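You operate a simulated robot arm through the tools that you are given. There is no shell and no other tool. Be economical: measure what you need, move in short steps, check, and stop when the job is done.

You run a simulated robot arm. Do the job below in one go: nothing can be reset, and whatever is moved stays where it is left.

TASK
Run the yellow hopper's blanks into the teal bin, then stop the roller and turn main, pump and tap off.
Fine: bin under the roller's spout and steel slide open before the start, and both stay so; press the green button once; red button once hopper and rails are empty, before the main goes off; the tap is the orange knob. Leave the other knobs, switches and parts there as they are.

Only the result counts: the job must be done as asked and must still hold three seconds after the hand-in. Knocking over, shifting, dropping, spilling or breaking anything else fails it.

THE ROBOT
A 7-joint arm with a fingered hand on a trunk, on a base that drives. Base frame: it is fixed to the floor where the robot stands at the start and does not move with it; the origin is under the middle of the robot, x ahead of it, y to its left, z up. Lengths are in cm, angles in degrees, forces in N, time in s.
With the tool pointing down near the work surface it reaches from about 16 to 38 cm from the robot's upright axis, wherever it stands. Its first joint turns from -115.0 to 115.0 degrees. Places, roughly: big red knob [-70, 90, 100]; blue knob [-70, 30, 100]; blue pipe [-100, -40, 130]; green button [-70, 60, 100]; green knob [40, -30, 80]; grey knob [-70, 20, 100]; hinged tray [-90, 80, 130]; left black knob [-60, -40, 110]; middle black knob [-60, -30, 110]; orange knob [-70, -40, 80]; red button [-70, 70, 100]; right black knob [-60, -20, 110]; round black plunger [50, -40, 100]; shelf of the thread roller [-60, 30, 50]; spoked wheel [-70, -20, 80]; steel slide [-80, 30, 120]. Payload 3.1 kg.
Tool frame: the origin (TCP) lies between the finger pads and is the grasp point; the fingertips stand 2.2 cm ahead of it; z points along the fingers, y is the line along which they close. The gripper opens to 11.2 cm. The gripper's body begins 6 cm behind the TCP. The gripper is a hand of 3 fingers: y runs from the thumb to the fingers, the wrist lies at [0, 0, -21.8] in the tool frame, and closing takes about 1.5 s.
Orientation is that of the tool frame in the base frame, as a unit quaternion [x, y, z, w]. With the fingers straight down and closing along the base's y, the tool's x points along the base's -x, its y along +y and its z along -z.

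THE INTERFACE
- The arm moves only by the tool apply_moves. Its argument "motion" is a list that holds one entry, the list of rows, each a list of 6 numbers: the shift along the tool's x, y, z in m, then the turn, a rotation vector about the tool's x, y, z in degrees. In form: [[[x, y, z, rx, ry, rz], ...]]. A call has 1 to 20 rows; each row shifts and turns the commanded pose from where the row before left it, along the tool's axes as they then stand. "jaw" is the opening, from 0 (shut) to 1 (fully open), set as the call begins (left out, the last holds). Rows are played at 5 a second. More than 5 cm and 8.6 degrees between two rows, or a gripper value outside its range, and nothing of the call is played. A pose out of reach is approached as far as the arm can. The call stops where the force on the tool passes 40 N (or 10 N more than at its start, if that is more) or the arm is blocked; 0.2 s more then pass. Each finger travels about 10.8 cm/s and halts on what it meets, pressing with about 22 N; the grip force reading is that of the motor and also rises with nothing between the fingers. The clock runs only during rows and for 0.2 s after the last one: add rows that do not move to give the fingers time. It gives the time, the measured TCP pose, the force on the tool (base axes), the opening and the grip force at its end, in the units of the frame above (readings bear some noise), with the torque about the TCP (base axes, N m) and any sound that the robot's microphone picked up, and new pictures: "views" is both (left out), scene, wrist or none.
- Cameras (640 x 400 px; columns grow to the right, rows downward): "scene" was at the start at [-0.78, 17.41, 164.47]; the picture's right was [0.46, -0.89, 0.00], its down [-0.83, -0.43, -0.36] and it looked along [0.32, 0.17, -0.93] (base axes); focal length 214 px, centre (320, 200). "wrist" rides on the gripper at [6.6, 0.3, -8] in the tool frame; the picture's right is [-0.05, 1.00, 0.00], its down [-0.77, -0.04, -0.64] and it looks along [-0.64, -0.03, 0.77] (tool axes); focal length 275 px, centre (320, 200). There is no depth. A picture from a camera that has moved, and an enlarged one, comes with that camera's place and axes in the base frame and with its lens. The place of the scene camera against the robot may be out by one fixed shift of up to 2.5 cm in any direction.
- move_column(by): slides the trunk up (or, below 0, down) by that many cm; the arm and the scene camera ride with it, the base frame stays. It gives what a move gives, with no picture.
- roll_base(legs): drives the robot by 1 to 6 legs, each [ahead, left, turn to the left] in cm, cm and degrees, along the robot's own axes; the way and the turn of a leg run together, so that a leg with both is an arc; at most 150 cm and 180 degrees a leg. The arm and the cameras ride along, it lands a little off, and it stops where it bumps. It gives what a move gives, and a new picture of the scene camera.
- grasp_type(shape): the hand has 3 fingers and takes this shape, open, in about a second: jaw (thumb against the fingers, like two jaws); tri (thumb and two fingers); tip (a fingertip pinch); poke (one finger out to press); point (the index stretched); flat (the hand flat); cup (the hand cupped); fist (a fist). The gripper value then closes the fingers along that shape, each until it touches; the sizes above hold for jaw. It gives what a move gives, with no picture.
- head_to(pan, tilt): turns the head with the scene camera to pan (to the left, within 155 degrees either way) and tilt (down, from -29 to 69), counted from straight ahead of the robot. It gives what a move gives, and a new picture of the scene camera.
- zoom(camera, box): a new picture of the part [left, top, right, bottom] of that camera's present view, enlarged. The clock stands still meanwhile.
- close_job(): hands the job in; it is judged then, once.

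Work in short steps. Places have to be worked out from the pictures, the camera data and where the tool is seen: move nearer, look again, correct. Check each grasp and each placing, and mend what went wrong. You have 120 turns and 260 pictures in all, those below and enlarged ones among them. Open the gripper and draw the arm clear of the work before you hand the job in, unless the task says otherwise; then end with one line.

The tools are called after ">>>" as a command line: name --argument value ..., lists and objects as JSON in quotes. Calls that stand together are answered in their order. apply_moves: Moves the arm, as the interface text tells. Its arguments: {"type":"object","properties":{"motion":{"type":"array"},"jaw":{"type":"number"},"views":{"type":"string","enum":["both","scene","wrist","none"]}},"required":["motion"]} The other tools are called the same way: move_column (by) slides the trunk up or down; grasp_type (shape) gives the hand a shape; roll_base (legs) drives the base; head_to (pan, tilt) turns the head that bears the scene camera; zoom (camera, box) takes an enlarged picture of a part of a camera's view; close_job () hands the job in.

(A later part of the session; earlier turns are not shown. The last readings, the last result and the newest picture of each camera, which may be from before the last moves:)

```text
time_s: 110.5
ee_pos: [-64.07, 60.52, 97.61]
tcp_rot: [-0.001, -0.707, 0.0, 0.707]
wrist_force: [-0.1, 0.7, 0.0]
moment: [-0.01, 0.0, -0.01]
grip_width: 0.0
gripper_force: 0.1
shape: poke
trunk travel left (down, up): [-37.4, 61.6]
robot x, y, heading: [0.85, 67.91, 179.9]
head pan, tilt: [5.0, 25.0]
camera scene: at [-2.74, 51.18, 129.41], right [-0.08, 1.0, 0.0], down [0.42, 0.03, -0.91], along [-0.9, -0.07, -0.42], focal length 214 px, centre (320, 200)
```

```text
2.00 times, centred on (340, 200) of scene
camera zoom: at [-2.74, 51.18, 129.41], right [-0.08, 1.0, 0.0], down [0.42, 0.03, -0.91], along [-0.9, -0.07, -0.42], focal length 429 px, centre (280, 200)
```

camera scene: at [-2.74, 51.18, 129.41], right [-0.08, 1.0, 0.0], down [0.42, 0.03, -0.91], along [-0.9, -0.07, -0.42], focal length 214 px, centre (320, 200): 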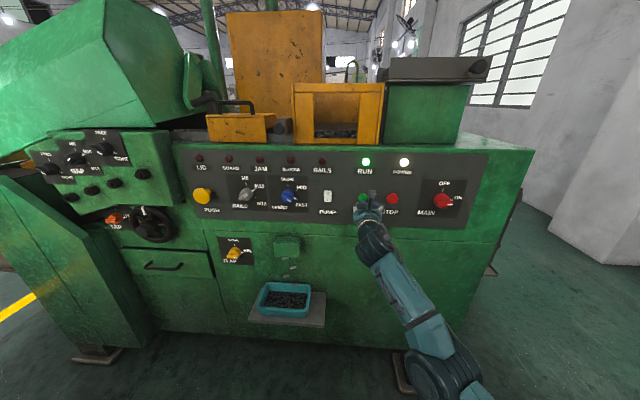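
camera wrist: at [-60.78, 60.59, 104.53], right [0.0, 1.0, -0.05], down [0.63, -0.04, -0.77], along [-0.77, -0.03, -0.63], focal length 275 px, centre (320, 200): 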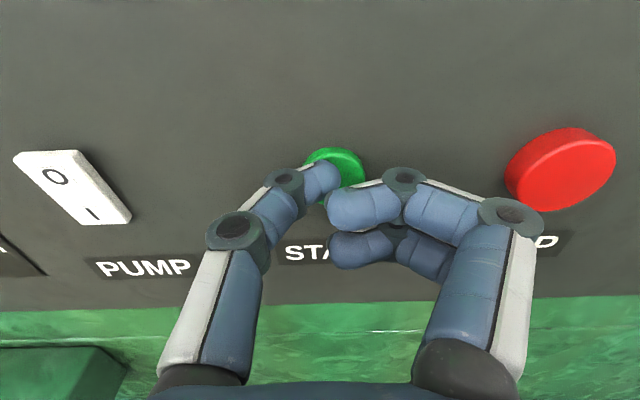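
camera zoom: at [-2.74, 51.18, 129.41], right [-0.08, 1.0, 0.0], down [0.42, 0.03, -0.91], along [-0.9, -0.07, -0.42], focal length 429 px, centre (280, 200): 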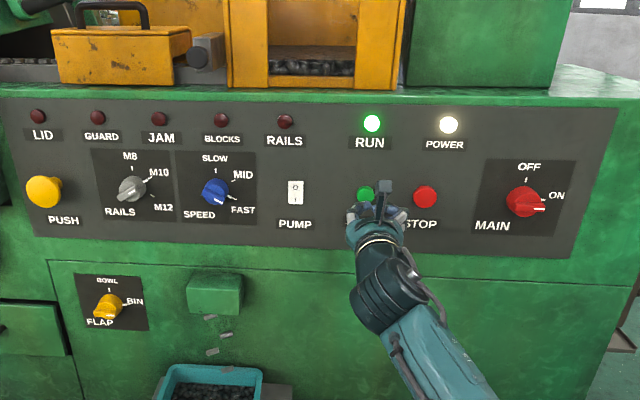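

It runs and the blanks drop into the bin. Meanwhile I move sideways 9.8 cm to line up with STOP, without touching it.

>>> apply_moves --motion '[[[0, 0.033, 0, 0, 0, 0], [0, 0.033, 0, 0, 0, 0], [0, 0.031, 0, 0, 0, 0], [0, 0, 0, 0, 0, 0]]]'

>>> zoom --camera "scene" --box '[180, 60, 500, 260]'

```text
time_s: 111.5
ee_pos: [-64.24, 70.26, 97.46]
tcp_rot: [0.002, 0.708, -0.002, -0.707]
wrist_force: [-0.3, 0.5, 0.9]
moment: [0.01, -0.01, 0.0]
grip_width: 0.01
gripper_force: 0.0
shape: poke
trunk travel left (down, up): [-37.4, 61.6]
robot x, y, heading: [0.57, 67.56, 179.4]
head pan, tilt: [5.0, 25.0]
camera scene: at [-3.03, 51.33, 129.43], right [-0.08, 1.0, 0.0], down [0.42, 0.03, -0.91], along [-0.9, -0.07, -0.42], focal length 214 px, centre (320, 200)
camera wrist: at [-56.17, 70.58, 104.25], right [0.0, 1.0, -0.05], down [0.64, -0.04, -0.77], along [-0.77, -0.03, -0.64], focal length 275 px, centre (320, 200)
```

scene: 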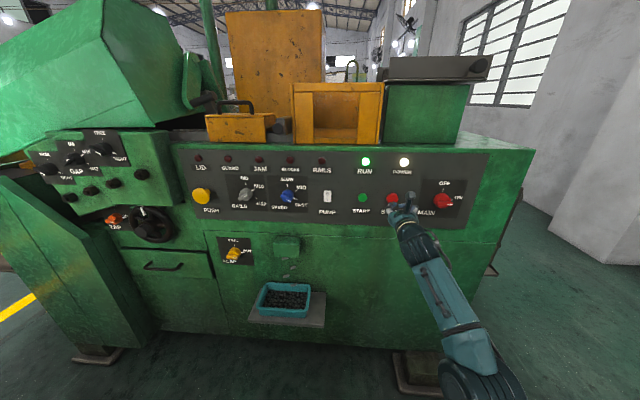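
wrist: 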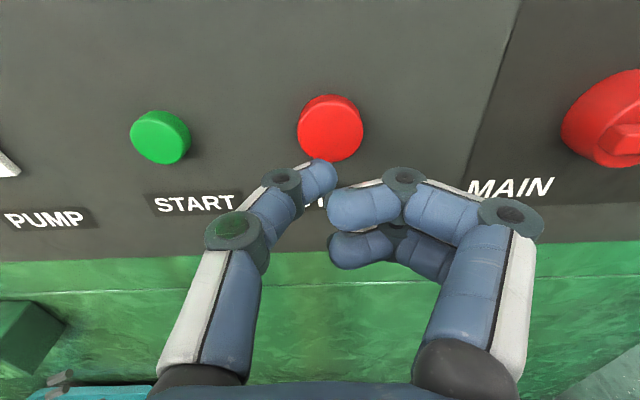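

```text
2.00 times, centred on (340, 160) of scene
camera zoom: at [-3.03, 51.33, 129.43], right [-0.08, 1.0, 0.0], down [0.42, 0.03, -0.91], along [-0.9, -0.07, -0.42], focal length 429 px, centre (280, 280)
```

zoom: 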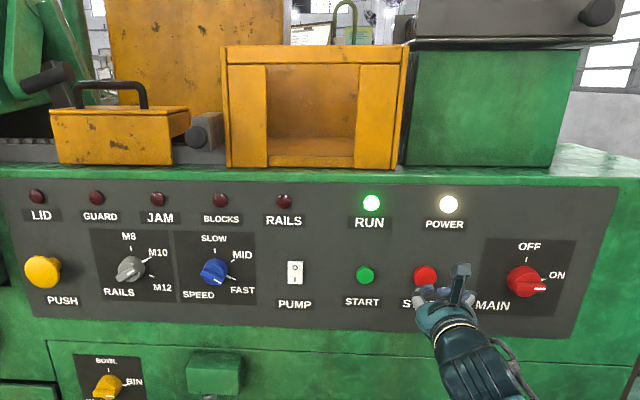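

The hopper looks nearly empty; blanks still on the rails at the left. I wait 4 s and look.

>>> apply_moves --motion '[[[0, 0, 0, 0, 0, 0], [0, 0, 0, 0, 0, 0], [0, 0, 0, 0, 0, 0], [0, 0, 0, 0, 0, 0], [0, 0, 0, 0, 0, 0], [0, 0, 0, 0, 0, 0], [0, 0, 0, 0, 0, 0], [0, 0, 0, 0, 0, 0], [0, 0, 0, 0, 0, 0], [0, 0, 0, 0, 0, 0], [0, 0, 0, 0, 0, 0], [0, 0, 0, 0, 0, 0], [0, 0, 0, 0, 0, 0], [0, 0, 0, 0, 0, 0], [0, 0, 0, 0, 0, 0], [0, 0, 0, 0, 0, 0], [0, 0, 0, 0, 0, 0], [0, 0, 0, 0, 0, 0], [0, 0, 0, 0, 0, 0], [0, 0, 0, 0, 0, 0]]]' --views "scene"

>>> zoom --camera "scene" --box '[160, 80, 320, 180]'

>>> zoom --camera "scene" --box '[200, 220, 360, 320]'

```text
time_s: 115.7
ee_pos: [-64.43, 70.4, 97.5]
tcp_rot: [0.0, 0.707, -0.001, -0.707]
wrist_force: [0.0, -0.2, -0.2]
moment: [-0.05, -0.01, -0.02]
grip_width: 0.0
gripper_force: 0.0
shape: poke
trunk travel left (down, up): [-37.4, 61.6]
robot x, y, heading: [0.42, 67.73, 179.6]
head pan, tilt: [5.0, 25.0]
camera scene: at [-3.02, 51.28, 129.42], right [-0.08, 1.0, 0.0], down [0.42, 0.03, -0.91], along [-0.9, -0.07, -0.42], focal length 214 px, centre (320, 200)
```

scene: 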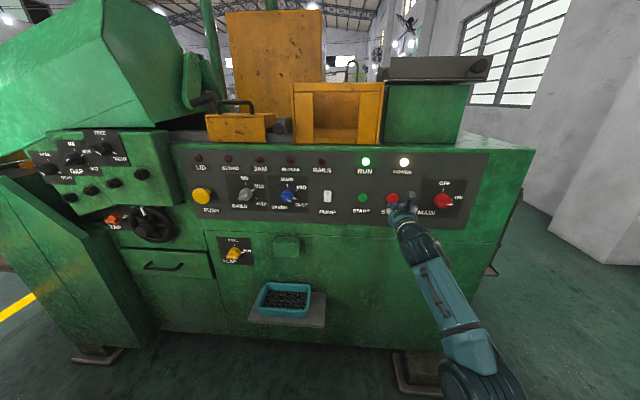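

```text
4.00 times, centred on (240, 130) of scene
camera zoom: at [-3.02, 51.28, 129.42], right [-0.08, 1.0, 0.0], down [0.42, 0.03, -0.91], along [-0.9, -0.07, -0.42], focal length 858 px, centre (640, 480)
```

zoom: 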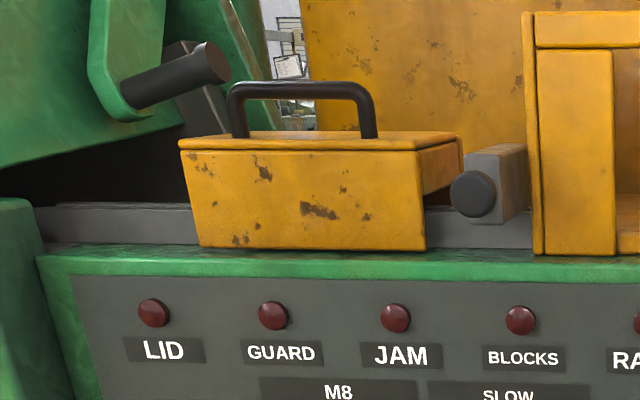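

```text
4.00 times, centred on (280, 270) of scene
camera zoom: at [-3.02, 51.28, 129.42], right [-0.08, 1.0, 0.0], down [0.42, 0.03, -0.91], along [-0.9, -0.07, -0.42], focal length 858 px, centre (480, -80)
```

zoom: 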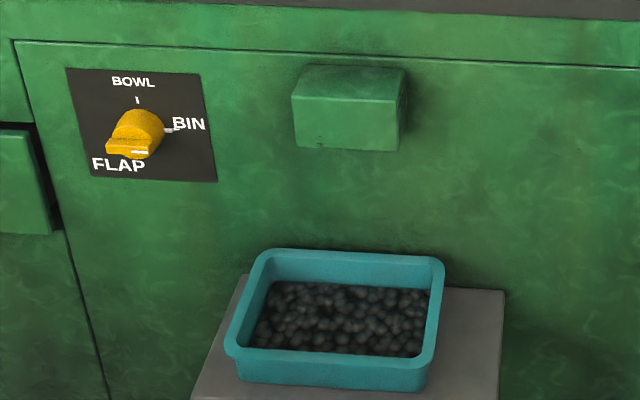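

No more falling blanks. I raise the trunk to check from above that hopper and rails are really empty.

>>> move_column --by 40

>>> head_to --pan 12 --tilt 32

>>> zoom --camera "scene" --box '[240, 120, 480, 270]'

>>> zoom --camera "scene" --box '[120, 120, 360, 270]'

```text
time_s: 119.5
ee_pos: [-64.04, 70.19, 137.75]
tcp_rot: [-0.001, -0.707, 0.001, 0.707]
wrist_force: [-0.3, -0.3, -0.7]
moment: [-0.01, 0.03, 0.03]
grip_width: 0.0
gripper_force: 0.0
shape: poke
trunk travel left (down, up): [-77.4, 21.6]
robot x, y, heading: [-0.04, 67.72, 179.6]
head pan, tilt: [5.0, 25.0]
```

```text
time_s: 120.2
ee_pos: [-64.1, 70.24, 137.54]
tcp_rot: [-0.002, -0.707, 0.001, 0.707]
wrist_force: [-0.4, 0.0, -0.2]
moment: [-0.02, 0.03, -0.01]
grip_width: 0.03
gripper_force: 0.1
shape: poke
trunk travel left (down, up): [-77.4, 21.6]
robot x, y, heading: [0.38, 67.83, 179.3]
head pan, tilt: [12.0, 32.0]
camera scene: at [-2.34, 50.12, 168.31], right [-0.2, 0.98, 0.0], down [0.52, 0.11, -0.85], along [-0.83, -0.17, -0.53], focal length 214 px, centre (320, 200)
```

scene: 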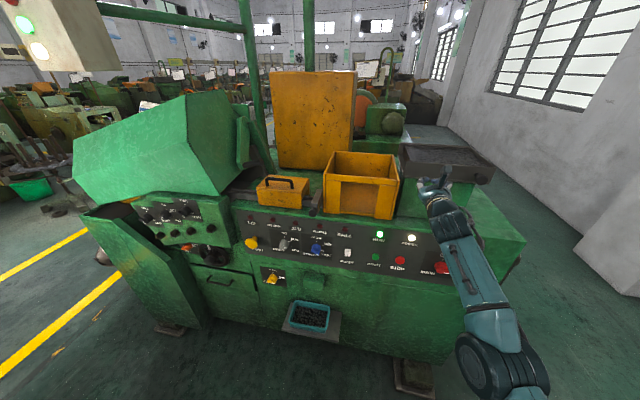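

```text
2.67 times, centred on (360, 195) of scene
camera zoom: at [-2.34, 50.12, 168.31], right [-0.2, 0.98, 0.0], down [0.52, 0.11, -0.85], along [-0.83, -0.17, -0.53], focal length 572 px, centre (213, 213)
```

zoom: 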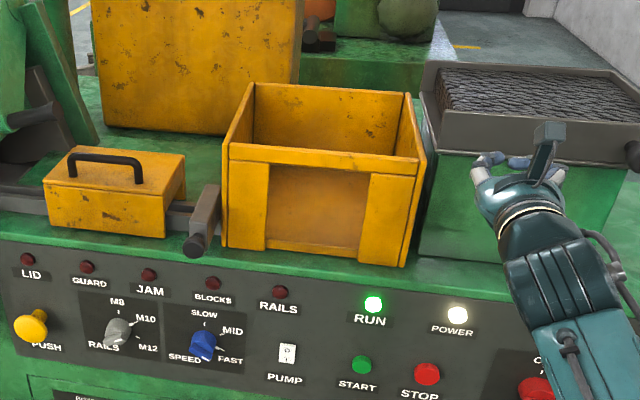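

```text
2.67 times, centred on (240, 195) of scene
camera zoom: at [-2.34, 50.12, 168.31], right [-0.2, 0.98, 0.0], down [0.52, 0.11, -0.85], along [-0.83, -0.17, -0.53], focal length 572 px, centre (533, 213)
```

zoom: 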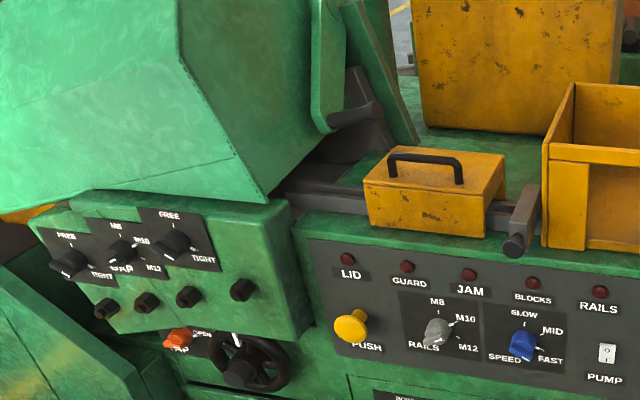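

Hopper and rails are empty and nothing more drops. I lower again and press STOP.

>>> move_column --by -40

>>> apply_moves --motion '[[[0.002, 0.002, 0.01, 0, 0, 0], [0, 0, 0.01, 0, 0, 0], [0, 0, 0.01, 0, 0, 0], [0, 0, 0, 0, 0, 0]]]' --views "wrist"

```text
time_s: 124.0
ee_pos: [-64.33, 70.14, 97.49]
tcp_rot: [0.001, 0.708, -0.001, -0.707]
wrist_force: [-1.1, -0.3, -0.1]
moment: [0.02, 0.02, -0.02]
grip_width: 0.0
gripper_force: 0.1
shape: poke
trunk travel left (down, up): [-37.4, 61.6]
robot x, y, heading: [0.33, 67.54, 179.5]
head pan, tilt: [12.0, 32.0]
```

```text
time_s: 125.0
ee_pos: [-67.09, 70.56, 97.85]
tcp_rot: [-0.001, -0.707, 0.001, 0.707]
wrist_force: [0.0, 0.1, 0.1]
moment: [0.01, 0.02, 0.04]
grip_width: 0.02
gripper_force: 0.1
shape: poke
trunk travel left (down, up): [-37.4, 61.6]
robot x, y, heading: [0.52, 67.41, 179.6]
head pan, tilt: [12.0, 32.0]
camera wrist: at [-58.94, 70.66, 104.64], right [0.0, 1.0, -0.05], down [0.64, -0.04, -0.77], along [-0.77, -0.03, -0.63], focal length 275 px, centre (320, 200)
```

wrist: 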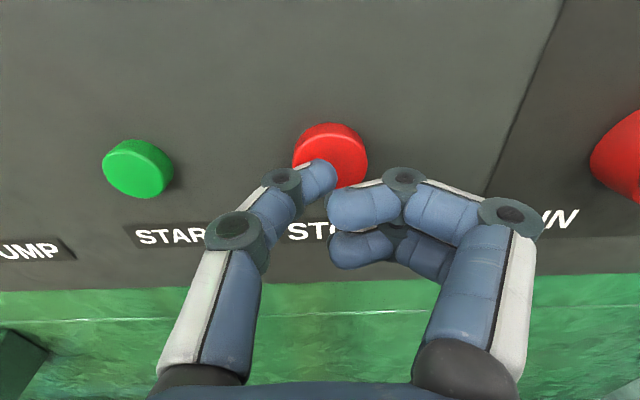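

Aligned with STOP; press in 3 mm steps.

>>> apply_moves --motion '[[[0, 0, 0.004, 0, 0, 0], [0, 0, 0.003, 0, 0, 0], [0, 0, 0.003, 0, 0, 0], [0, 0, 0.003, 0, 0, 0], [0, 0, 0.003, 0, 0, 0]]]' --views "wrist"

```text
time_s: 126.2
ee_pos: [-68.75, 70.3, 97.88]
tcp_rot: [-0.001, -0.707, 0.001, 0.707]
wrist_force: [2.9, -0.5, -0.9]
moment: [0.0, -0.02, 0.01]
grip_width: 0.0
gripper_force: 0.1
shape: poke
trunk travel left (down, up): [-37.4, 61.6]
robot x, y, heading: [0.07, 67.54, 179.6]
head pan, tilt: [12.0, 32.0]
heard: click
camera wrist: at [-60.52, 70.59, 104.64], right [0.0, 1.0, -0.05], down [0.63, -0.04, -0.77], along [-0.77, -0.03, -0.63], focal length 275 px, centre (320, 200)
```

wrist: 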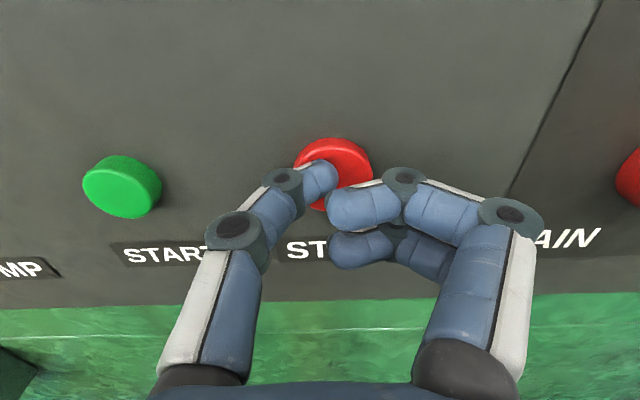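

Click heard. I withdraw 5 cm and check the RUN lamp.

>>> apply_moves --motion '[[[0, 0, -0.02, 0, 0, 0], [0, 0, -0.02, 0, 0, 0], [0, 0, -0.01, 0, 0, 0]]]' --views "scene"

>>> zoom --camera "scene" --box '[230, 80, 470, 230]'

```text
time_s: 127.0
ee_pos: [-64.36, 70.39, 97.33]
tcp_rot: [0.001, 0.709, -0.003, -0.705]
wrist_force: [0.0, 0.2, -0.3]
moment: [0.03, 0.01, -0.02]
grip_width: 0.01
gripper_force: 0.2
shape: poke
trunk travel left (down, up): [-37.4, 61.6]
robot x, y, heading: [0.26, 68.0, 179.8]
head pan, tilt: [12.0, 32.0]
camera scene: at [-3.16, 50.41, 128.31], right [-0.2, 0.98, 0.0], down [0.53, 0.1, -0.84], along [-0.83, -0.17, -0.54], focal length 214 px, centre (320, 200)
```

scene: 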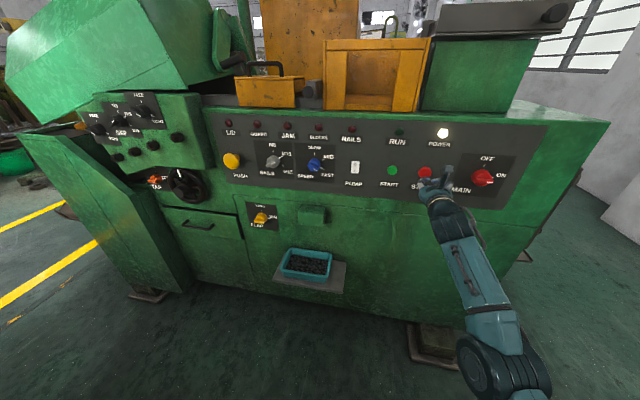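

```text
2.67 times, centred on (350, 155) of scene
camera zoom: at [-3.16, 50.41, 128.31], right [-0.2, 0.98, 0.0], down [0.53, 0.1, -0.84], along [-0.83, -0.17, -0.54], focal length 572 px, centre (240, 320)
```

zoom: 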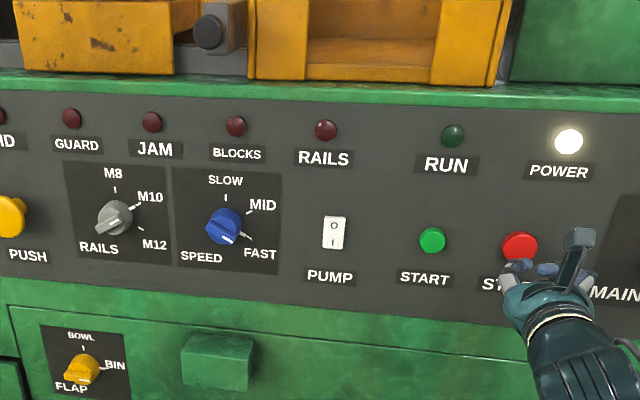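

RUN lamp is off. Next the PUMP rocker (O at top): I pull back 3 cm and drive 21 cm left.

>>> apply_moves --motion '[[[0, 0, -0.03, 0, 0, 0]]]' --views "none"

>>> roll_base --legs '[[0, 21.5, 0]]'

>>> apply_moves --motion '[[[0, 0, 0, 0, 0, 0]]]' --views "wrist"

>>> zoom --camera "wrist" --box '[240, 60, 400, 160]'

```text
time_s: 127.5
ee_pos: [-64.02, 69.97, 97.91]
tcp_rot: [0.001, 0.71, -0.004, -0.704]
wrist_force: [0.5, 0.0, -0.5]
moment: [0.02, -0.01, 0.02]
grip_width: 0.02
gripper_force: 0.0
shape: poke
out of reach, approached as far as the arm can: row 1
trunk travel left (down, up): [-37.4, 61.6]
robot x, y, heading: [0.23, 67.86, 179.5]
head pan, tilt: [12.0, 32.0]
```

```text
time_s: 129.1
ee_pos: [-64.04, 47.75, 98.01]
tcp_rot: [-0.004, 0.71, -0.007, -0.705]
wrist_force: [0.2, 0.3, -0.4]
moment: [0.01, 0.0, -0.03]
grip_width: 0.0
gripper_force: 0.1
shape: poke
trunk travel left (down, up): [-37.4, 61.6]
robot x, y, heading: [0.17, 46.05, 179.9]
head pan, tilt: [12.0, 32.0]
camera scene: at [-3.4, 28.66, 128.28], right [-0.2, 0.98, 0.0], down [0.53, 0.11, -0.84], along [-0.83, -0.17, -0.54], focal length 214 px, centre (320, 200)
```

scene: 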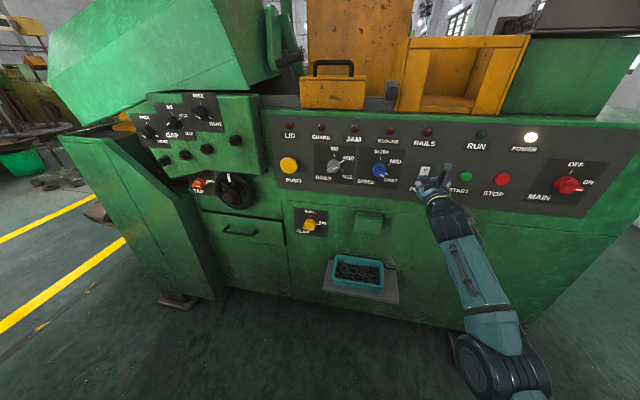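

```text
time_s: 129.5
ee_pos: [-63.96, 47.69, 97.88]
tcp_rot: [-0.004, 0.709, -0.006, -0.705]
wrist_force: [0.1, 0.1, -0.3]
moment: [0.02, 0.02, 0.01]
grip_width: 0.0
gripper_force: 0.1
shape: poke
trunk travel left (down, up): [-37.4, 61.6]
robot x, y, heading: [0.02, 46.41, 179.7]
head pan, tilt: [12.0, 32.0]
camera wrist: at [-55.93, 48.04, 104.83], right [-0.02, 1.0, -0.05], down [0.64, -0.03, -0.77], along [-0.77, -0.04, -0.64], focal length 275 px, centre (320, 200)
```

wrist: 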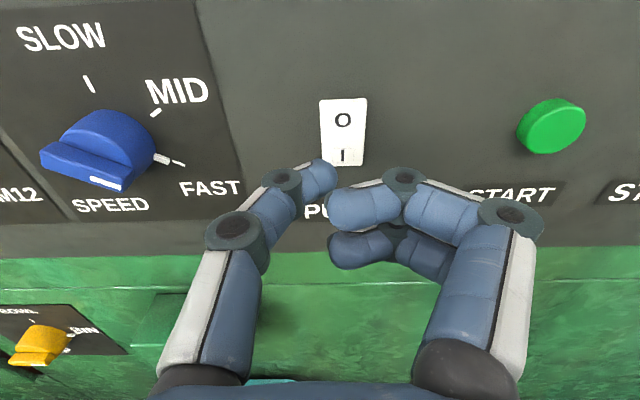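

```text
4.00 times, centred on (320, 110) of wrist
camera zoom: at [-55.93, 48.04, 104.83], right [-0.02, 1.0, -0.05], down [0.64, -0.03, -0.77], along [-0.77, -0.04, -0.64], focal length 1101 px, centre (320, 560)
```

zoom: 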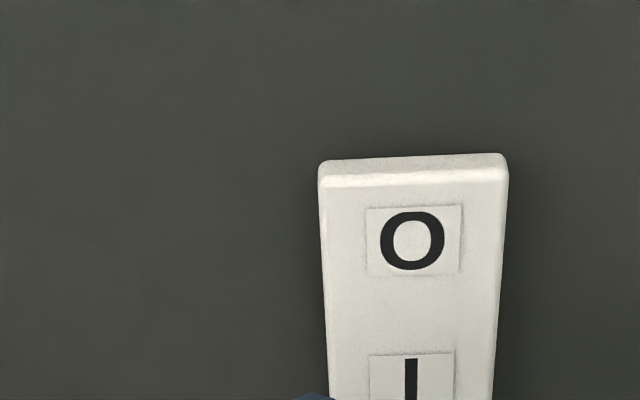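

The O end protrudes (switch is on). I align the tip to O and advance.

>>> apply_moves --motion '[[[0.009, 0.009, 0.01, 0, 0, 0], [0, 0, 0.01, 0, 0, 0], [0, 0, 0, 0, 0, 0]]]' --views "wrist"

>>> zoom --camera "wrist" --box '[240, 80, 400, 180]'

```text
time_s: 130.3
ee_pos: [-65.45, 48.69, 99.36]
tcp_rot: [0.003, -0.707, 0.004, 0.707]
wrist_force: [0.2, -0.2, -0.1]
moment: [0.0, -0.02, 0.02]
grip_width: 0.0
gripper_force: 0.1
shape: poke
trunk travel left (down, up): [-37.4, 61.6]
robot x, y, heading: [0.24, 46.3, 179.5]
head pan, tilt: [12.0, 32.0]
camera wrist: at [-57.25, 49.01, 106.16], right [-0.01, 1.0, -0.05], down [0.64, -0.03, -0.77], along [-0.77, -0.04, -0.63], focal length 275 px, centre (320, 200)
```

wrist: 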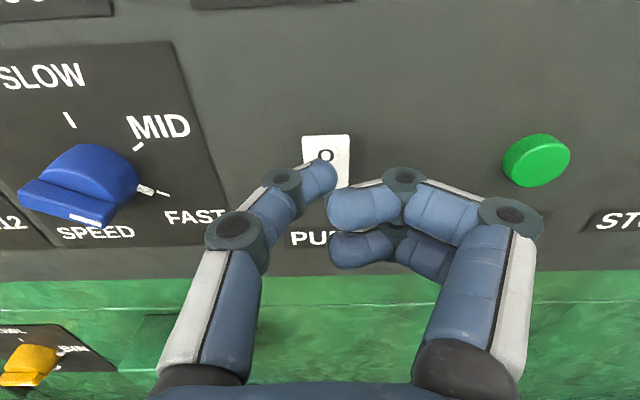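

```text
4.00 times, centred on (320, 130) of wrist
camera zoom: at [-57.25, 49.01, 106.16], right [-0.01, 1.0, -0.05], down [0.64, -0.03, -0.77], along [-0.77, -0.04, -0.63], focal length 1101 px, centre (320, 480)
```

zoom: 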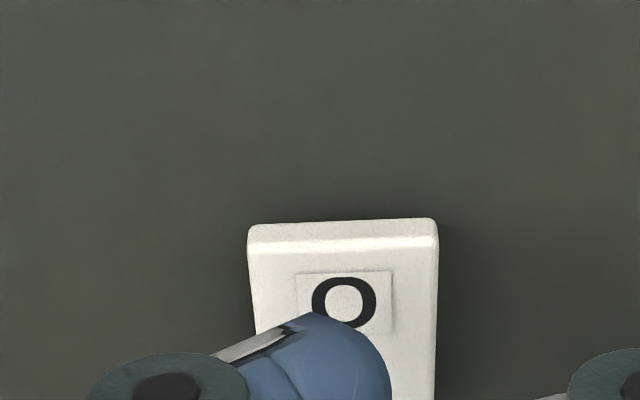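

Good alignment; press in steps.

>>> apply_moves --motion '[[[-0.003, 0, 0.01, 0, 0, 0], [0, 0, 0.008, 0, 0, 0], [0, 0, 0.004, 0, 0, 0], [0, 0, 0.003, 0, 0, 0], [0, 0, 0.003, 0, 0, 0], [0, 0, 0.003, 0, 0, 0]]]' --views "wrist"

```text
time_s: 131.7
ee_pos: [-68.5, 48.61, 99.16]
tcp_rot: [0.003, -0.707, 0.006, 0.707]
wrist_force: [1.3, 0.0, 0.2]
moment: [-0.02, 0.0, -0.02]
grip_width: 0.02
gripper_force: 0.0
shape: poke
trunk travel left (down, up): [-37.4, 61.6]
robot x, y, heading: [-0.03, 46.14, 179.7]
head pan, tilt: [12.0, 32.0]
camera wrist: at [-60.3, 49.03, 105.88], right [-0.01, 1.0, -0.05], down [0.64, -0.03, -0.77], along [-0.77, -0.04, -0.63], focal length 275 px, centre (320, 200)
```

wrist: 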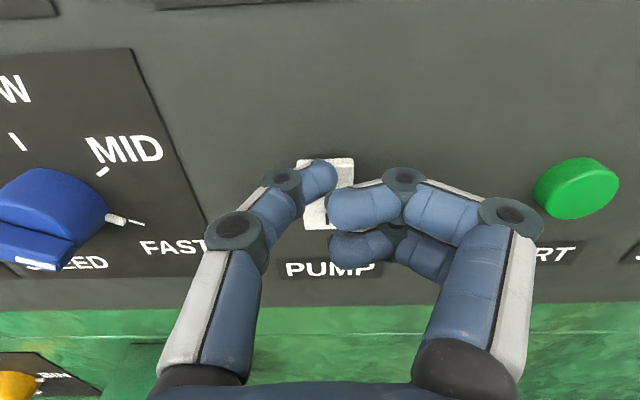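

>>> apply_moves --motion '[[[0, 0, 0.003, 0, 0, 0], [0, 0, 0.003, 0, 0, 0], [0, 0, 0.003, 0, 0, 0], [0, 0, 0.003, 0, 0, 0]]]' --views "wrist"

```text
time_s: 132.7
ee_pos: [-69.1, 48.57, 99.56]
tcp_rot: [0.004, -0.704, 0.007, 0.71]
wrist_force: [28.7, -2.9, -1.9]
moment: [-0.07, -0.18, -0.11]
grip_width: 0.0
gripper_force: 0.0
shape: poke
trunk travel left (down, up): [-37.4, 61.6]
robot x, y, heading: [0.24, 46.16, 179.9]
head pan, tilt: [12.0, 32.0]
camera wrist: at [-60.93, 48.85, 106.27], right [-0.02, 1.0, -0.05], down [0.63, -0.03, -0.78], along [-0.78, -0.04, -0.63], focal length 275 px, centre (320, 200)
```

wrist: 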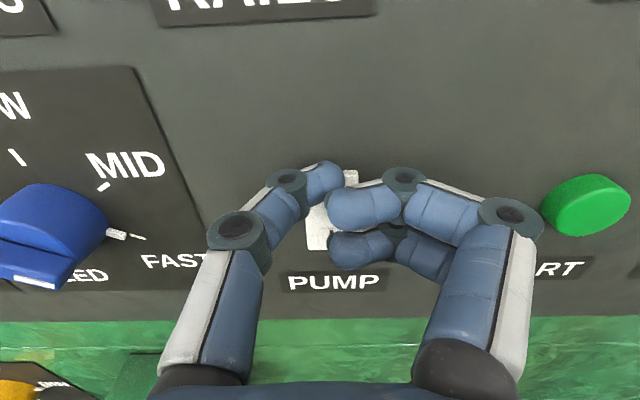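

No click reported but 29 N reached. I back off and look at the rocker.

>>> apply_moves --motion '[[[0, 0, -0.02, 0, 0, 0], [0, 0, -0.02, 0, 0, 0], [0, 0, 0, 0, 0, 0]]]' --views "wrist"

>>> zoom --camera "scene" --box '[360, 140, 480, 215]'

>>> zoom --camera "wrist" --box '[240, 80, 400, 180]'

```text
time_s: 133.5
ee_pos: [-65.76, 48.62, 99.14]
tcp_rot: [0.004, -0.707, 0.006, 0.707]
wrist_force: [0.3, 1.3, -0.5]
moment: [0.03, 0.0, 0.01]
grip_width: 0.0
gripper_force: 0.0
shape: poke
trunk travel left (down, up): [-37.4, 61.6]
robot x, y, heading: [0.12, 46.35, 179.9]
head pan, tilt: [12.0, 32.0]
camera wrist: at [-57.5, 49.01, 105.92], right [-0.01, 1.0, -0.05], down [0.64, -0.03, -0.77], along [-0.77, -0.04, -0.63], focal length 275 px, centre (320, 200)
```

wrist: 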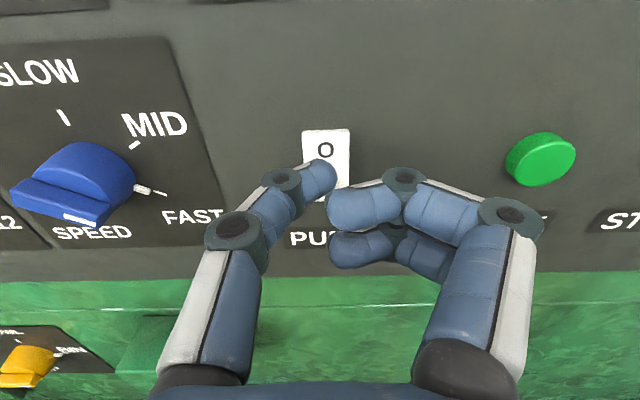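

```text
5.33 times, centred on (420, 178) of scene
camera zoom: at [-2.45, 28.6, 128.3], right [-0.2, 0.98, 0.0], down [0.52, 0.11, -0.85], along [-0.83, -0.17, -0.53], focal length 1144 px, centre (-213, 320)
```

zoom: 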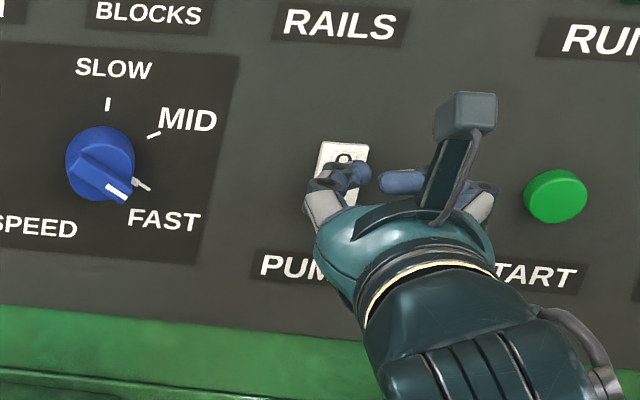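

```text
4.00 times, centred on (320, 130) of wrist
camera zoom: at [-57.5, 49.01, 105.92], right [-0.01, 1.0, -0.05], down [0.64, -0.03, -0.77], along [-0.77, -0.04, -0.63], focal length 1101 px, centre (320, 480)
```

zoom: 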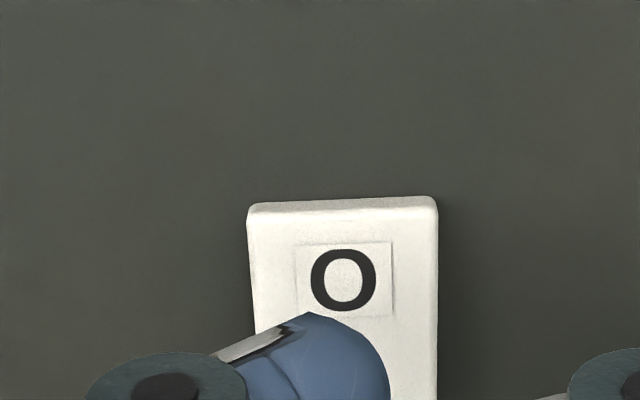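

The face now leans the other way: O is pressed in (off). I back the base 8 cm, go 37 right toward MAIN, switch to jaw shape, and check the rocker from there.

>>> roll_base --legs '[[-8, 0, 0], [0, -37, 0]]'

>>> grasp_type --shape "jaw"

>>> apply_moves --motion '[[[0, 0, 0, 0, 0, 0], [0, 0, 0, 0, 0, 0], [0, 0, 0, 0, 0, 0]]]' --jaw 0.6

>>> zoom --camera "scene" --box '[260, 100, 500, 250]'

```text
time_s: 136.5
ee_pos: [-57.47, 85.89, 99.08]
tcp_rot: [0.003, -0.707, 0.004, 0.707]
wrist_force: [-0.2, 0.0, -0.4]
moment: [0.0, -0.02, -0.01]
grip_width: 0.0
gripper_force: 0.0
shape: poke
trunk travel left (down, up): [-37.4, 61.6]
robot x, y, heading: [8.66, 83.52, 179.4]
head pan, tilt: [12.0, 32.0]
camera scene: at [5.66, 65.62, 128.31], right [-0.2, 0.98, 0.0], down [0.52, 0.11, -0.85], along [-0.83, -0.17, -0.53], focal length 214 px, centre (320, 200)
```

scene: 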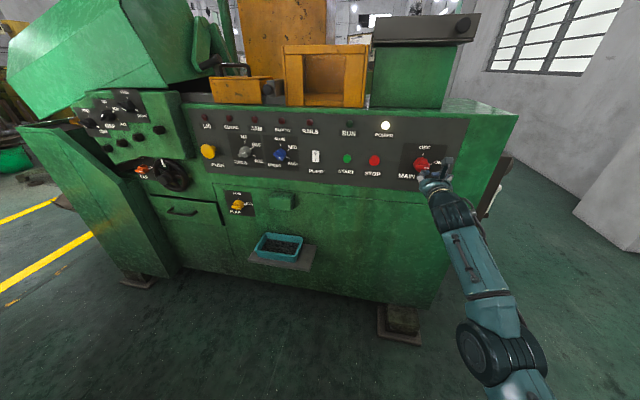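

```text
time_s: 137.4
ee_pos: [-57.51, 85.9, 99.06]
tcp_rot: [0.002, -0.707, 0.004, 0.707]
wrist_force: [0.6, 0.2, 0.2]
moment: [0.03, 0.0, 0.01]
grip_width: 11.17
gripper_force: 0.0
shape: jaw
trunk travel left (down, up): [-37.4, 61.6]
robot x, y, heading: [8.17, 83.35, 179.6]
head pan, tilt: [12.0, 32.0]
```

```text
time_s: 138.2
ee_pos: [-57.45, 85.84, 99.16]
tcp_rot: [0.002, -0.707, 0.005, 0.708]
wrist_force: [0.4, -1.5, -0.3]
moment: [0.01, 0.01, -0.01]
grip_width: 6.78
gripper_force: 0.1
shape: jaw
trunk travel left (down, up): [-37.4, 61.6]
robot x, y, heading: [8.33, 82.9, 179.4]
head pan, tilt: [12.0, 32.0]
camera scene: at [5.66, 65.6, 128.3], right [-0.2, 0.98, 0.0], down [0.52, 0.11, -0.85], along [-0.83, -0.17, -0.53], focal length 214 px, centre (320, 200)
camera wrist: at [-49.32, 86.23, 105.93], right [-0.01, 1.0, -0.05], down [0.64, -0.03, -0.77], along [-0.77, -0.04, -0.63], focal length 275 px, centre (320, 200)
```

scene: 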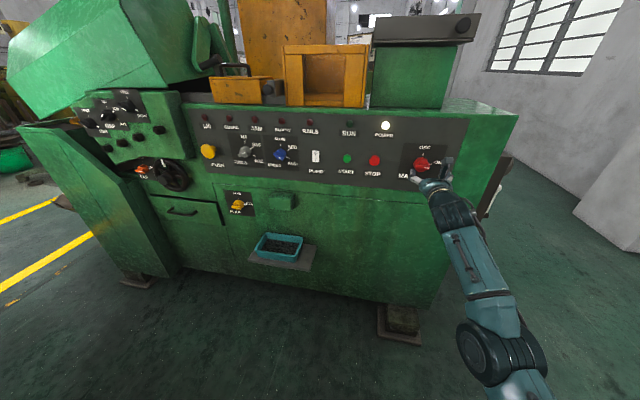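
wrist: 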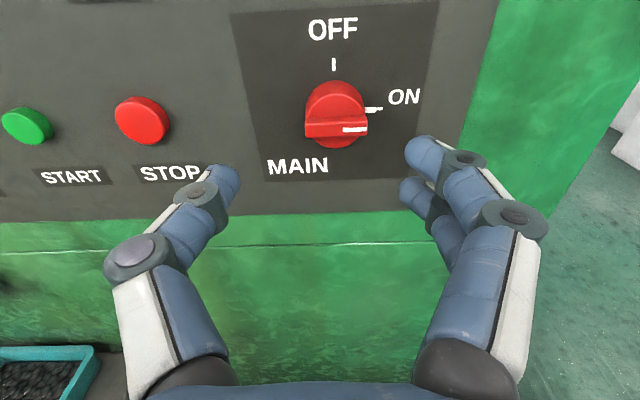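

```text
2.67 times, centred on (380, 175) of scene
camera zoom: at [5.66, 65.6, 128.3], right [-0.2, 0.98, 0.0], down [0.52, 0.11, -0.85], along [-0.83, -0.17, -0.53], focal length 572 px, centre (160, 267)
```

zoom: 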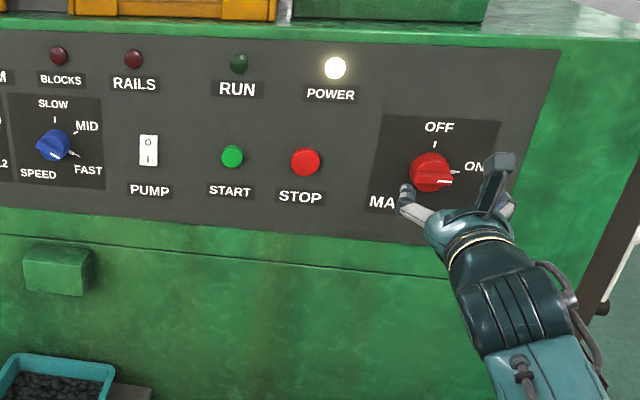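

MAIN: bar horizontal pointing ON; centre about [-67.5, 86.8, 97.7]. I centre on it and roll the hand +90° so the jaws close vertically on the bar.

>>> apply_moves --motion '[[[-0.014, 0.0095, 0, 0, 0, 0], [0, 0, 0, 0, 0, 8.2], [0, 0, 0, 0, 0, 8.2], [0, 0, 0, 0, 0, 8.2], [0, 0, 0, 0, 0, 8.2], [0, 0, 0, 0, 0, 8.2], [0, 0, 0, 0, 0, 8.2], [0, 0, 0, 0, 0, 8.2], [0, 0, 0, 0, 0, 8.2], [0, 0, 0, 0, 0, 8.2], [0, 0, 0, 0, 0, 8.2], [0, 0, 0, 0, 0, 8], [0, 0, 0, 0, 0, 0]]]' --jaw 0.5

>>> zoom --camera "scene" --box '[300, 140, 340, 165]'

```text
time_s: 141.0
ee_pos: [-58.23, 89.17, 97.21]
tcp_rot: [0.43, 0.557, -0.506, -0.5]
wrist_force: [0.2, 0.2, -0.8]
moment: [-0.01, -0.02, 0.01]
grip_width: 5.66
gripper_force: 0.1
shape: jaw
out of reach, approached as far as the arm can: row 8, 9, 10, 11, 12
trunk travel left (down, up): [-37.4, 61.6]
robot x, y, heading: [8.13, 83.12, 179.6]
head pan, tilt: [12.0, 32.0]
camera scene: at [5.66, 65.59, 128.3], right [-0.2, 0.98, 0.0], down [0.52, 0.11, -0.85], along [-0.83, -0.17, -0.53], focal length 214 px, centre (320, 200)
camera wrist: at [-50.99, 96.68, 97.81], right [-0.02, 0.07, -1.0], down [0.73, -0.68, -0.07], along [-0.68, -0.73, -0.04], focal length 275 px, centre (320, 200)
```

scene: 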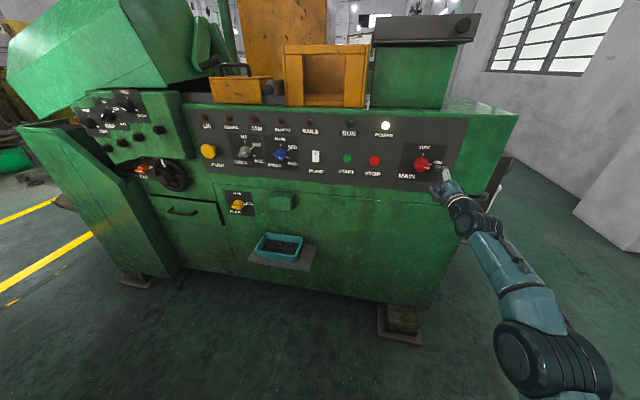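
wrist: 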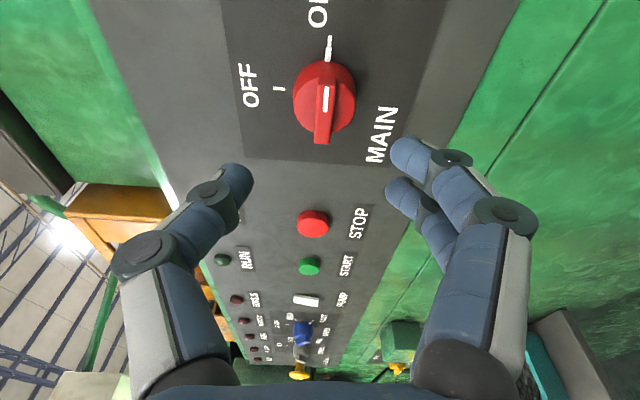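

```text
16.00 times, centred on (320, 152) of scene
camera zoom: at [5.66, 65.59, 128.3], right [-0.2, 0.98, 0.0], down [0.52, 0.11, -0.85], along [-0.83, -0.17, -0.53], focal length 3432 px, centre (320, 960)
```

zoom: 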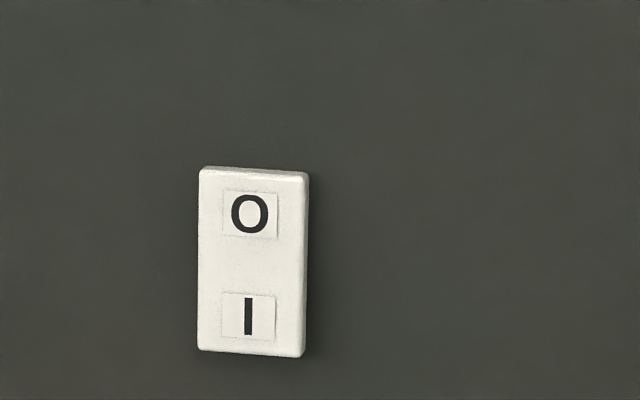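

Rocker confirmed at O. The arm was too close in for this roll; I extend 5 cm forward and see whether the pose settles.

>>> apply_moves --motion '[[[0, 0, 0.025, 0, 0, 0], [0, 0, 0.025, 0, 0, 0], [0, 0, 0, 0, 0, 0]]]' --views "wrist"

```text
time_s: 141.8
ee_pos: [-62.06, 90.56, 96.36]
tcp_rot: [0.475, 0.525, -0.499, -0.5]
wrist_force: [-0.5, -0.4, 0.1]
moment: [-0.02, 0.01, -0.01]
grip_width: 5.63
gripper_force: 0.1
shape: jaw
trunk travel left (down, up): [-37.4, 61.6]
robot x, y, heading: [8.45, 83.56, 179.6]
head pan, tilt: [12.0, 32.0]
camera wrist: at [-54.24, 97.53, 96.59], right [0.0, 0.0, -1.0], down [0.67, -0.74, 0.0], along [-0.74, -0.67, 0.0], focal length 275 px, centre (320, 200)
```

wrist: 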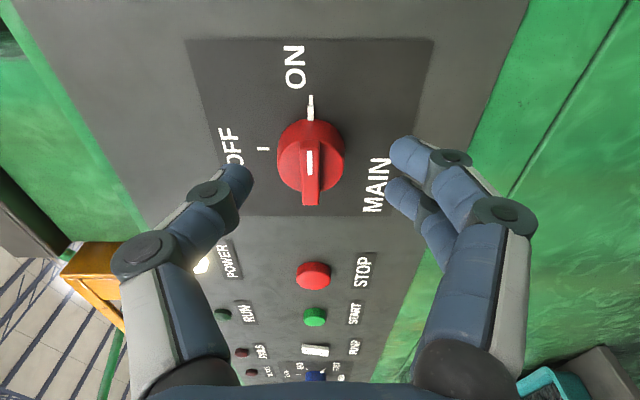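

Now nearly square. I shift to the knob's centre (3.2 cm left, 0.9 up) and look.

>>> apply_moves --motion '[[[-0.016, -0.0045, 0.005, 0, 0, 0], [-0.016, -0.0045, 0.005, 0, 0, 0], [0, 0, 0, 0, 0, 0]]]' --views "wrist"

>>> zoom --camera "wrist" --box '[200, 100, 440, 250]'

```text
time_s: 142.6
ee_pos: [-63.01, 87.27, 97.09]
tcp_rot: [0.475, 0.525, -0.498, -0.5]
wrist_force: [-0.1, 0.7, -0.7]
moment: [0.0, 0.0, -0.01]
grip_width: 5.63
gripper_force: 0.1
shape: jaw
trunk travel left (down, up): [-37.4, 61.6]
robot x, y, heading: [8.2, 83.37, 179.5]
head pan, tilt: [12.0, 32.0]
camera wrist: at [-55.09, 94.22, 97.26], right [0.0, 0.0, -1.0], down [0.67, -0.74, 0.0], along [-0.74, -0.67, 0.0], focal length 275 px, centre (320, 200)
```

wrist: 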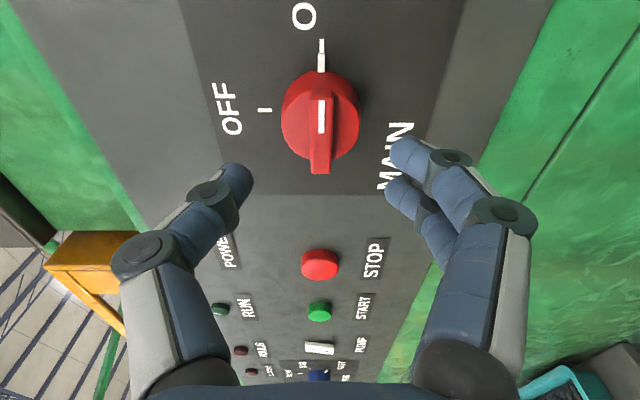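

```text
2.67 times, centred on (320, 175) of wrist
camera zoom: at [-55.09, 94.22, 97.26], right [0.0, 0.0, -1.0], down [0.67, -0.74, 0.0], along [-0.74, -0.67, 0.0], focal length 734 px, centre (320, 267)
```

zoom: 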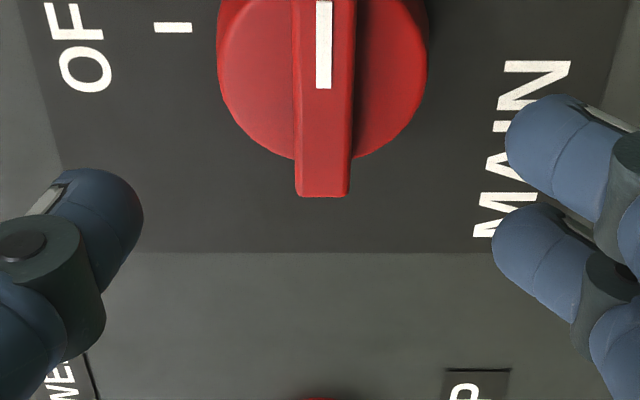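

Bar front at [-67.75, 87.75, 97.2]. I advance 3.7 cm, shifting 5 mm right, then close on the bar.

>>> apply_moves --motion '[[[0.005, 0, 0.015, 0, 0, 0], [0, 0, 0.015, 0, 0, 0], [0, 0, 0.007, 0, 0, 0], [0, 0, 0, 0, 0, 0]]]' --views "none"

>>> apply_moves --motion '[[[0, 0, 0, 0, 0, 0], [0, 0, 0, 0, 0, 0], [0, 0, 0, 0, 0, 0], [0, 0, 0, 0, 0, 0], [0, 0, 0, 0, 0, 0]]]' --jaw 0

>>> zoom --camera "wrist" --box '[200, 100, 440, 250]'

```text
time_s: 143.6
ee_pos: [-66.69, 87.66, 97.04]
tcp_rot: [0.475, 0.524, -0.499, -0.5]
wrist_force: [0.1, 0.2, 0.1]
moment: [-0.03, -0.03, -0.02]
grip_width: 5.62
gripper_force: 0.0
shape: jaw
trunk travel left (down, up): [-37.4, 61.6]
robot x, y, heading: [8.48, 82.92, 179.6]
head pan, tilt: [12.0, 32.0]
```

```text
time_s: 144.8
ee_pos: [-66.61, 87.58, 97.08]
tcp_rot: [0.475, 0.525, -0.5, -0.5]
wrist_force: [-1.6, -0.1, 0.7]
moment: [0.01, -0.02, 0.01]
grip_width: 0.71
gripper_force: 21.7
shape: jaw
trunk travel left (down, up): [-37.4, 61.6]
robot x, y, heading: [8.38, 83.14, 179.3]
head pan, tilt: [12.0, 32.0]
camera scene: at [5.6, 65.6, 128.3], right [-0.2, 0.98, 0.0], down [0.52, 0.11, -0.85], along [-0.83, -0.17, -0.53], focal length 214 px, centre (320, 200)
camera wrist: at [-58.83, 94.54, 97.24], right [0.0, 0.0, -1.0], down [0.67, -0.74, 0.0], along [-0.74, -0.67, 0.0], focal length 275 px, centre (320, 200)
```

scene: 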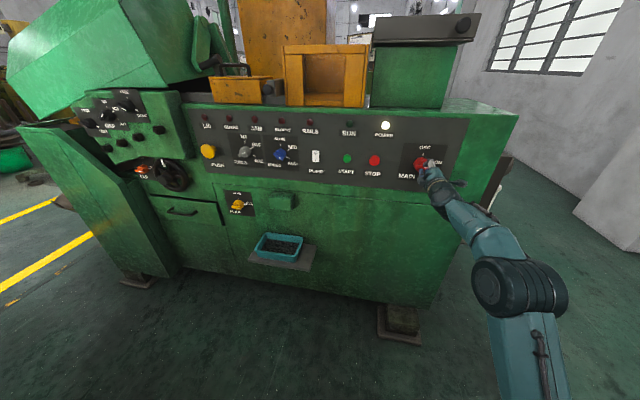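
wrist: 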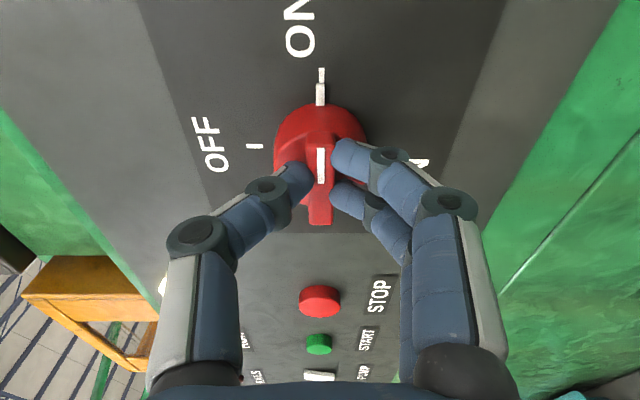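

```text
2.67 times, centred on (320, 175) of wrist
camera zoom: at [-58.83, 94.54, 97.24], right [0.0, 0.0, -1.0], down [0.67, -0.74, 0.0], along [-0.74, -0.67, 0.0], focal length 734 px, centre (320, 267)
```

zoom: 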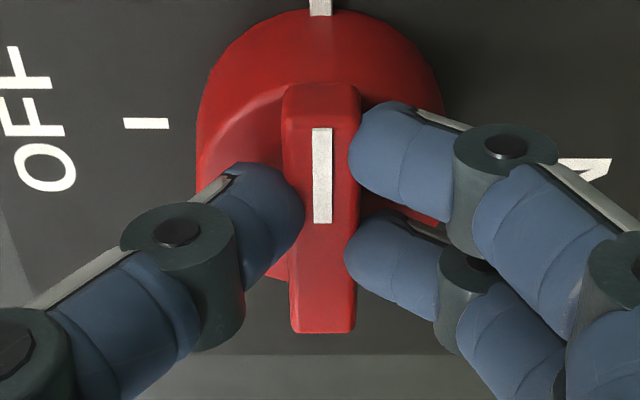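

Firm grip on the bar. I turn counter-clockwise (toward OFF): 45° first.

>>> apply_moves --motion '[[[0, 0, 0, 0, 0, -7.5], [0, 0, 0, 0, 0, -7.5], [0, 0, 0, 0, 0, -7.5], [0, 0, 0, 0, 0, -7.5], [0, 0, 0, 0, 0, -7.5], [0, 0, 0, 0, 0, -7.5], [0, 0, 0, 0, 0, 0]]]' --views "wrist"

```text
time_s: 146.4
ee_pos: [-66.58, 87.57, 97.19]
tcp_rot: [0.236, 0.666, -0.271, -0.654]
wrist_force: [-8.0, -3.0, 14.2]
moment: [-0.08, 0.21, 0.05]
grip_width: 0.6
gripper_force: 21.7
shape: jaw
trunk travel left (down, up): [-37.4, 61.6]
robot x, y, heading: [8.65, 83.48, 179.6]
head pan, tilt: [12.0, 32.0]
camera wrist: at [-58.62, 92.52, 102.11], right [-0.04, 0.71, -0.7], down [0.66, -0.51, -0.55], along [-0.75, -0.48, -0.45], focal length 275 px, centre (320, 200)
```

wrist: 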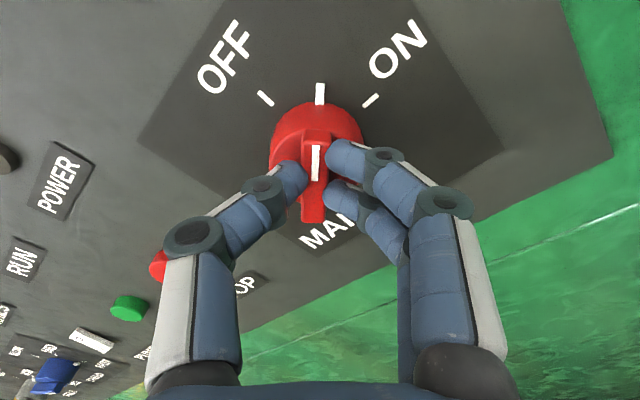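

Halfway. Turn the remaining 45°.

>>> apply_moves --motion '[[[0, 0, 0, 0, 0, -7.5], [0, 0, 0, 0, 0, -7.5], [0, 0, 0, 0, 0, -7.5], [0, 0, 0, 0, 0, -7.5], [0, 0, 0, 0, 0, -7.5], [0, 0, 0, 0, 0, -7.5], [0, 0, 0, 0, 0, 0]]]' --views "both"

```text
time_s: 148.0
ee_pos: [-66.25, 87.36, 97.46]
tcp_rot: [0.037, -0.706, -0.002, 0.708]
wrist_force: [22.1, -10.3, 5.6]
moment: [-0.32, 0.06, 0.43]
grip_width: 0.6
gripper_force: 21.9
shape: jaw
trunk travel left (down, up): [-37.4, 61.6]
robot x, y, heading: [8.72, 83.19, 179.7]
head pan, tilt: [12.0, 32.0]
camera scene: at [6.23, 65.39, 128.28], right [-0.2, 0.98, 0.0], down [0.52, 0.11, -0.85], along [-0.83, -0.17, -0.53], focal length 214 px, centre (320, 200)
camera wrist: at [-58.02, 87.63, 104.15], right [-0.05, 1.0, 0.01], down [0.63, 0.04, -0.77], along [-0.77, -0.04, -0.63], focal length 275 px, centre (320, 200)
```

scene: 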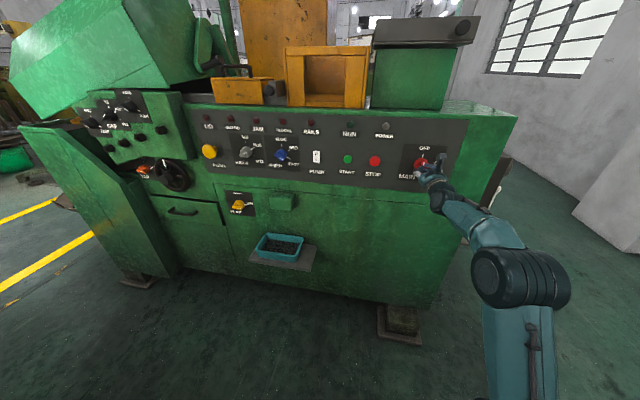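
wrist: 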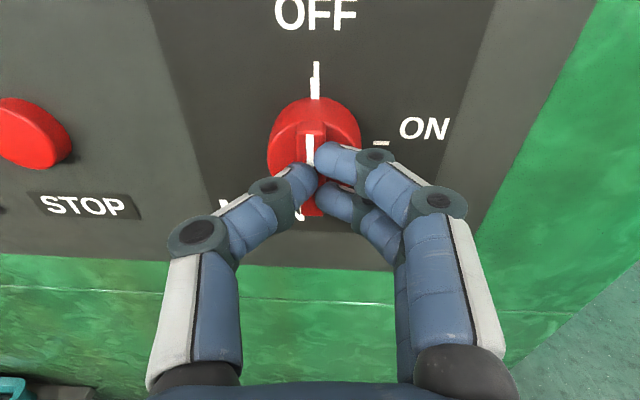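

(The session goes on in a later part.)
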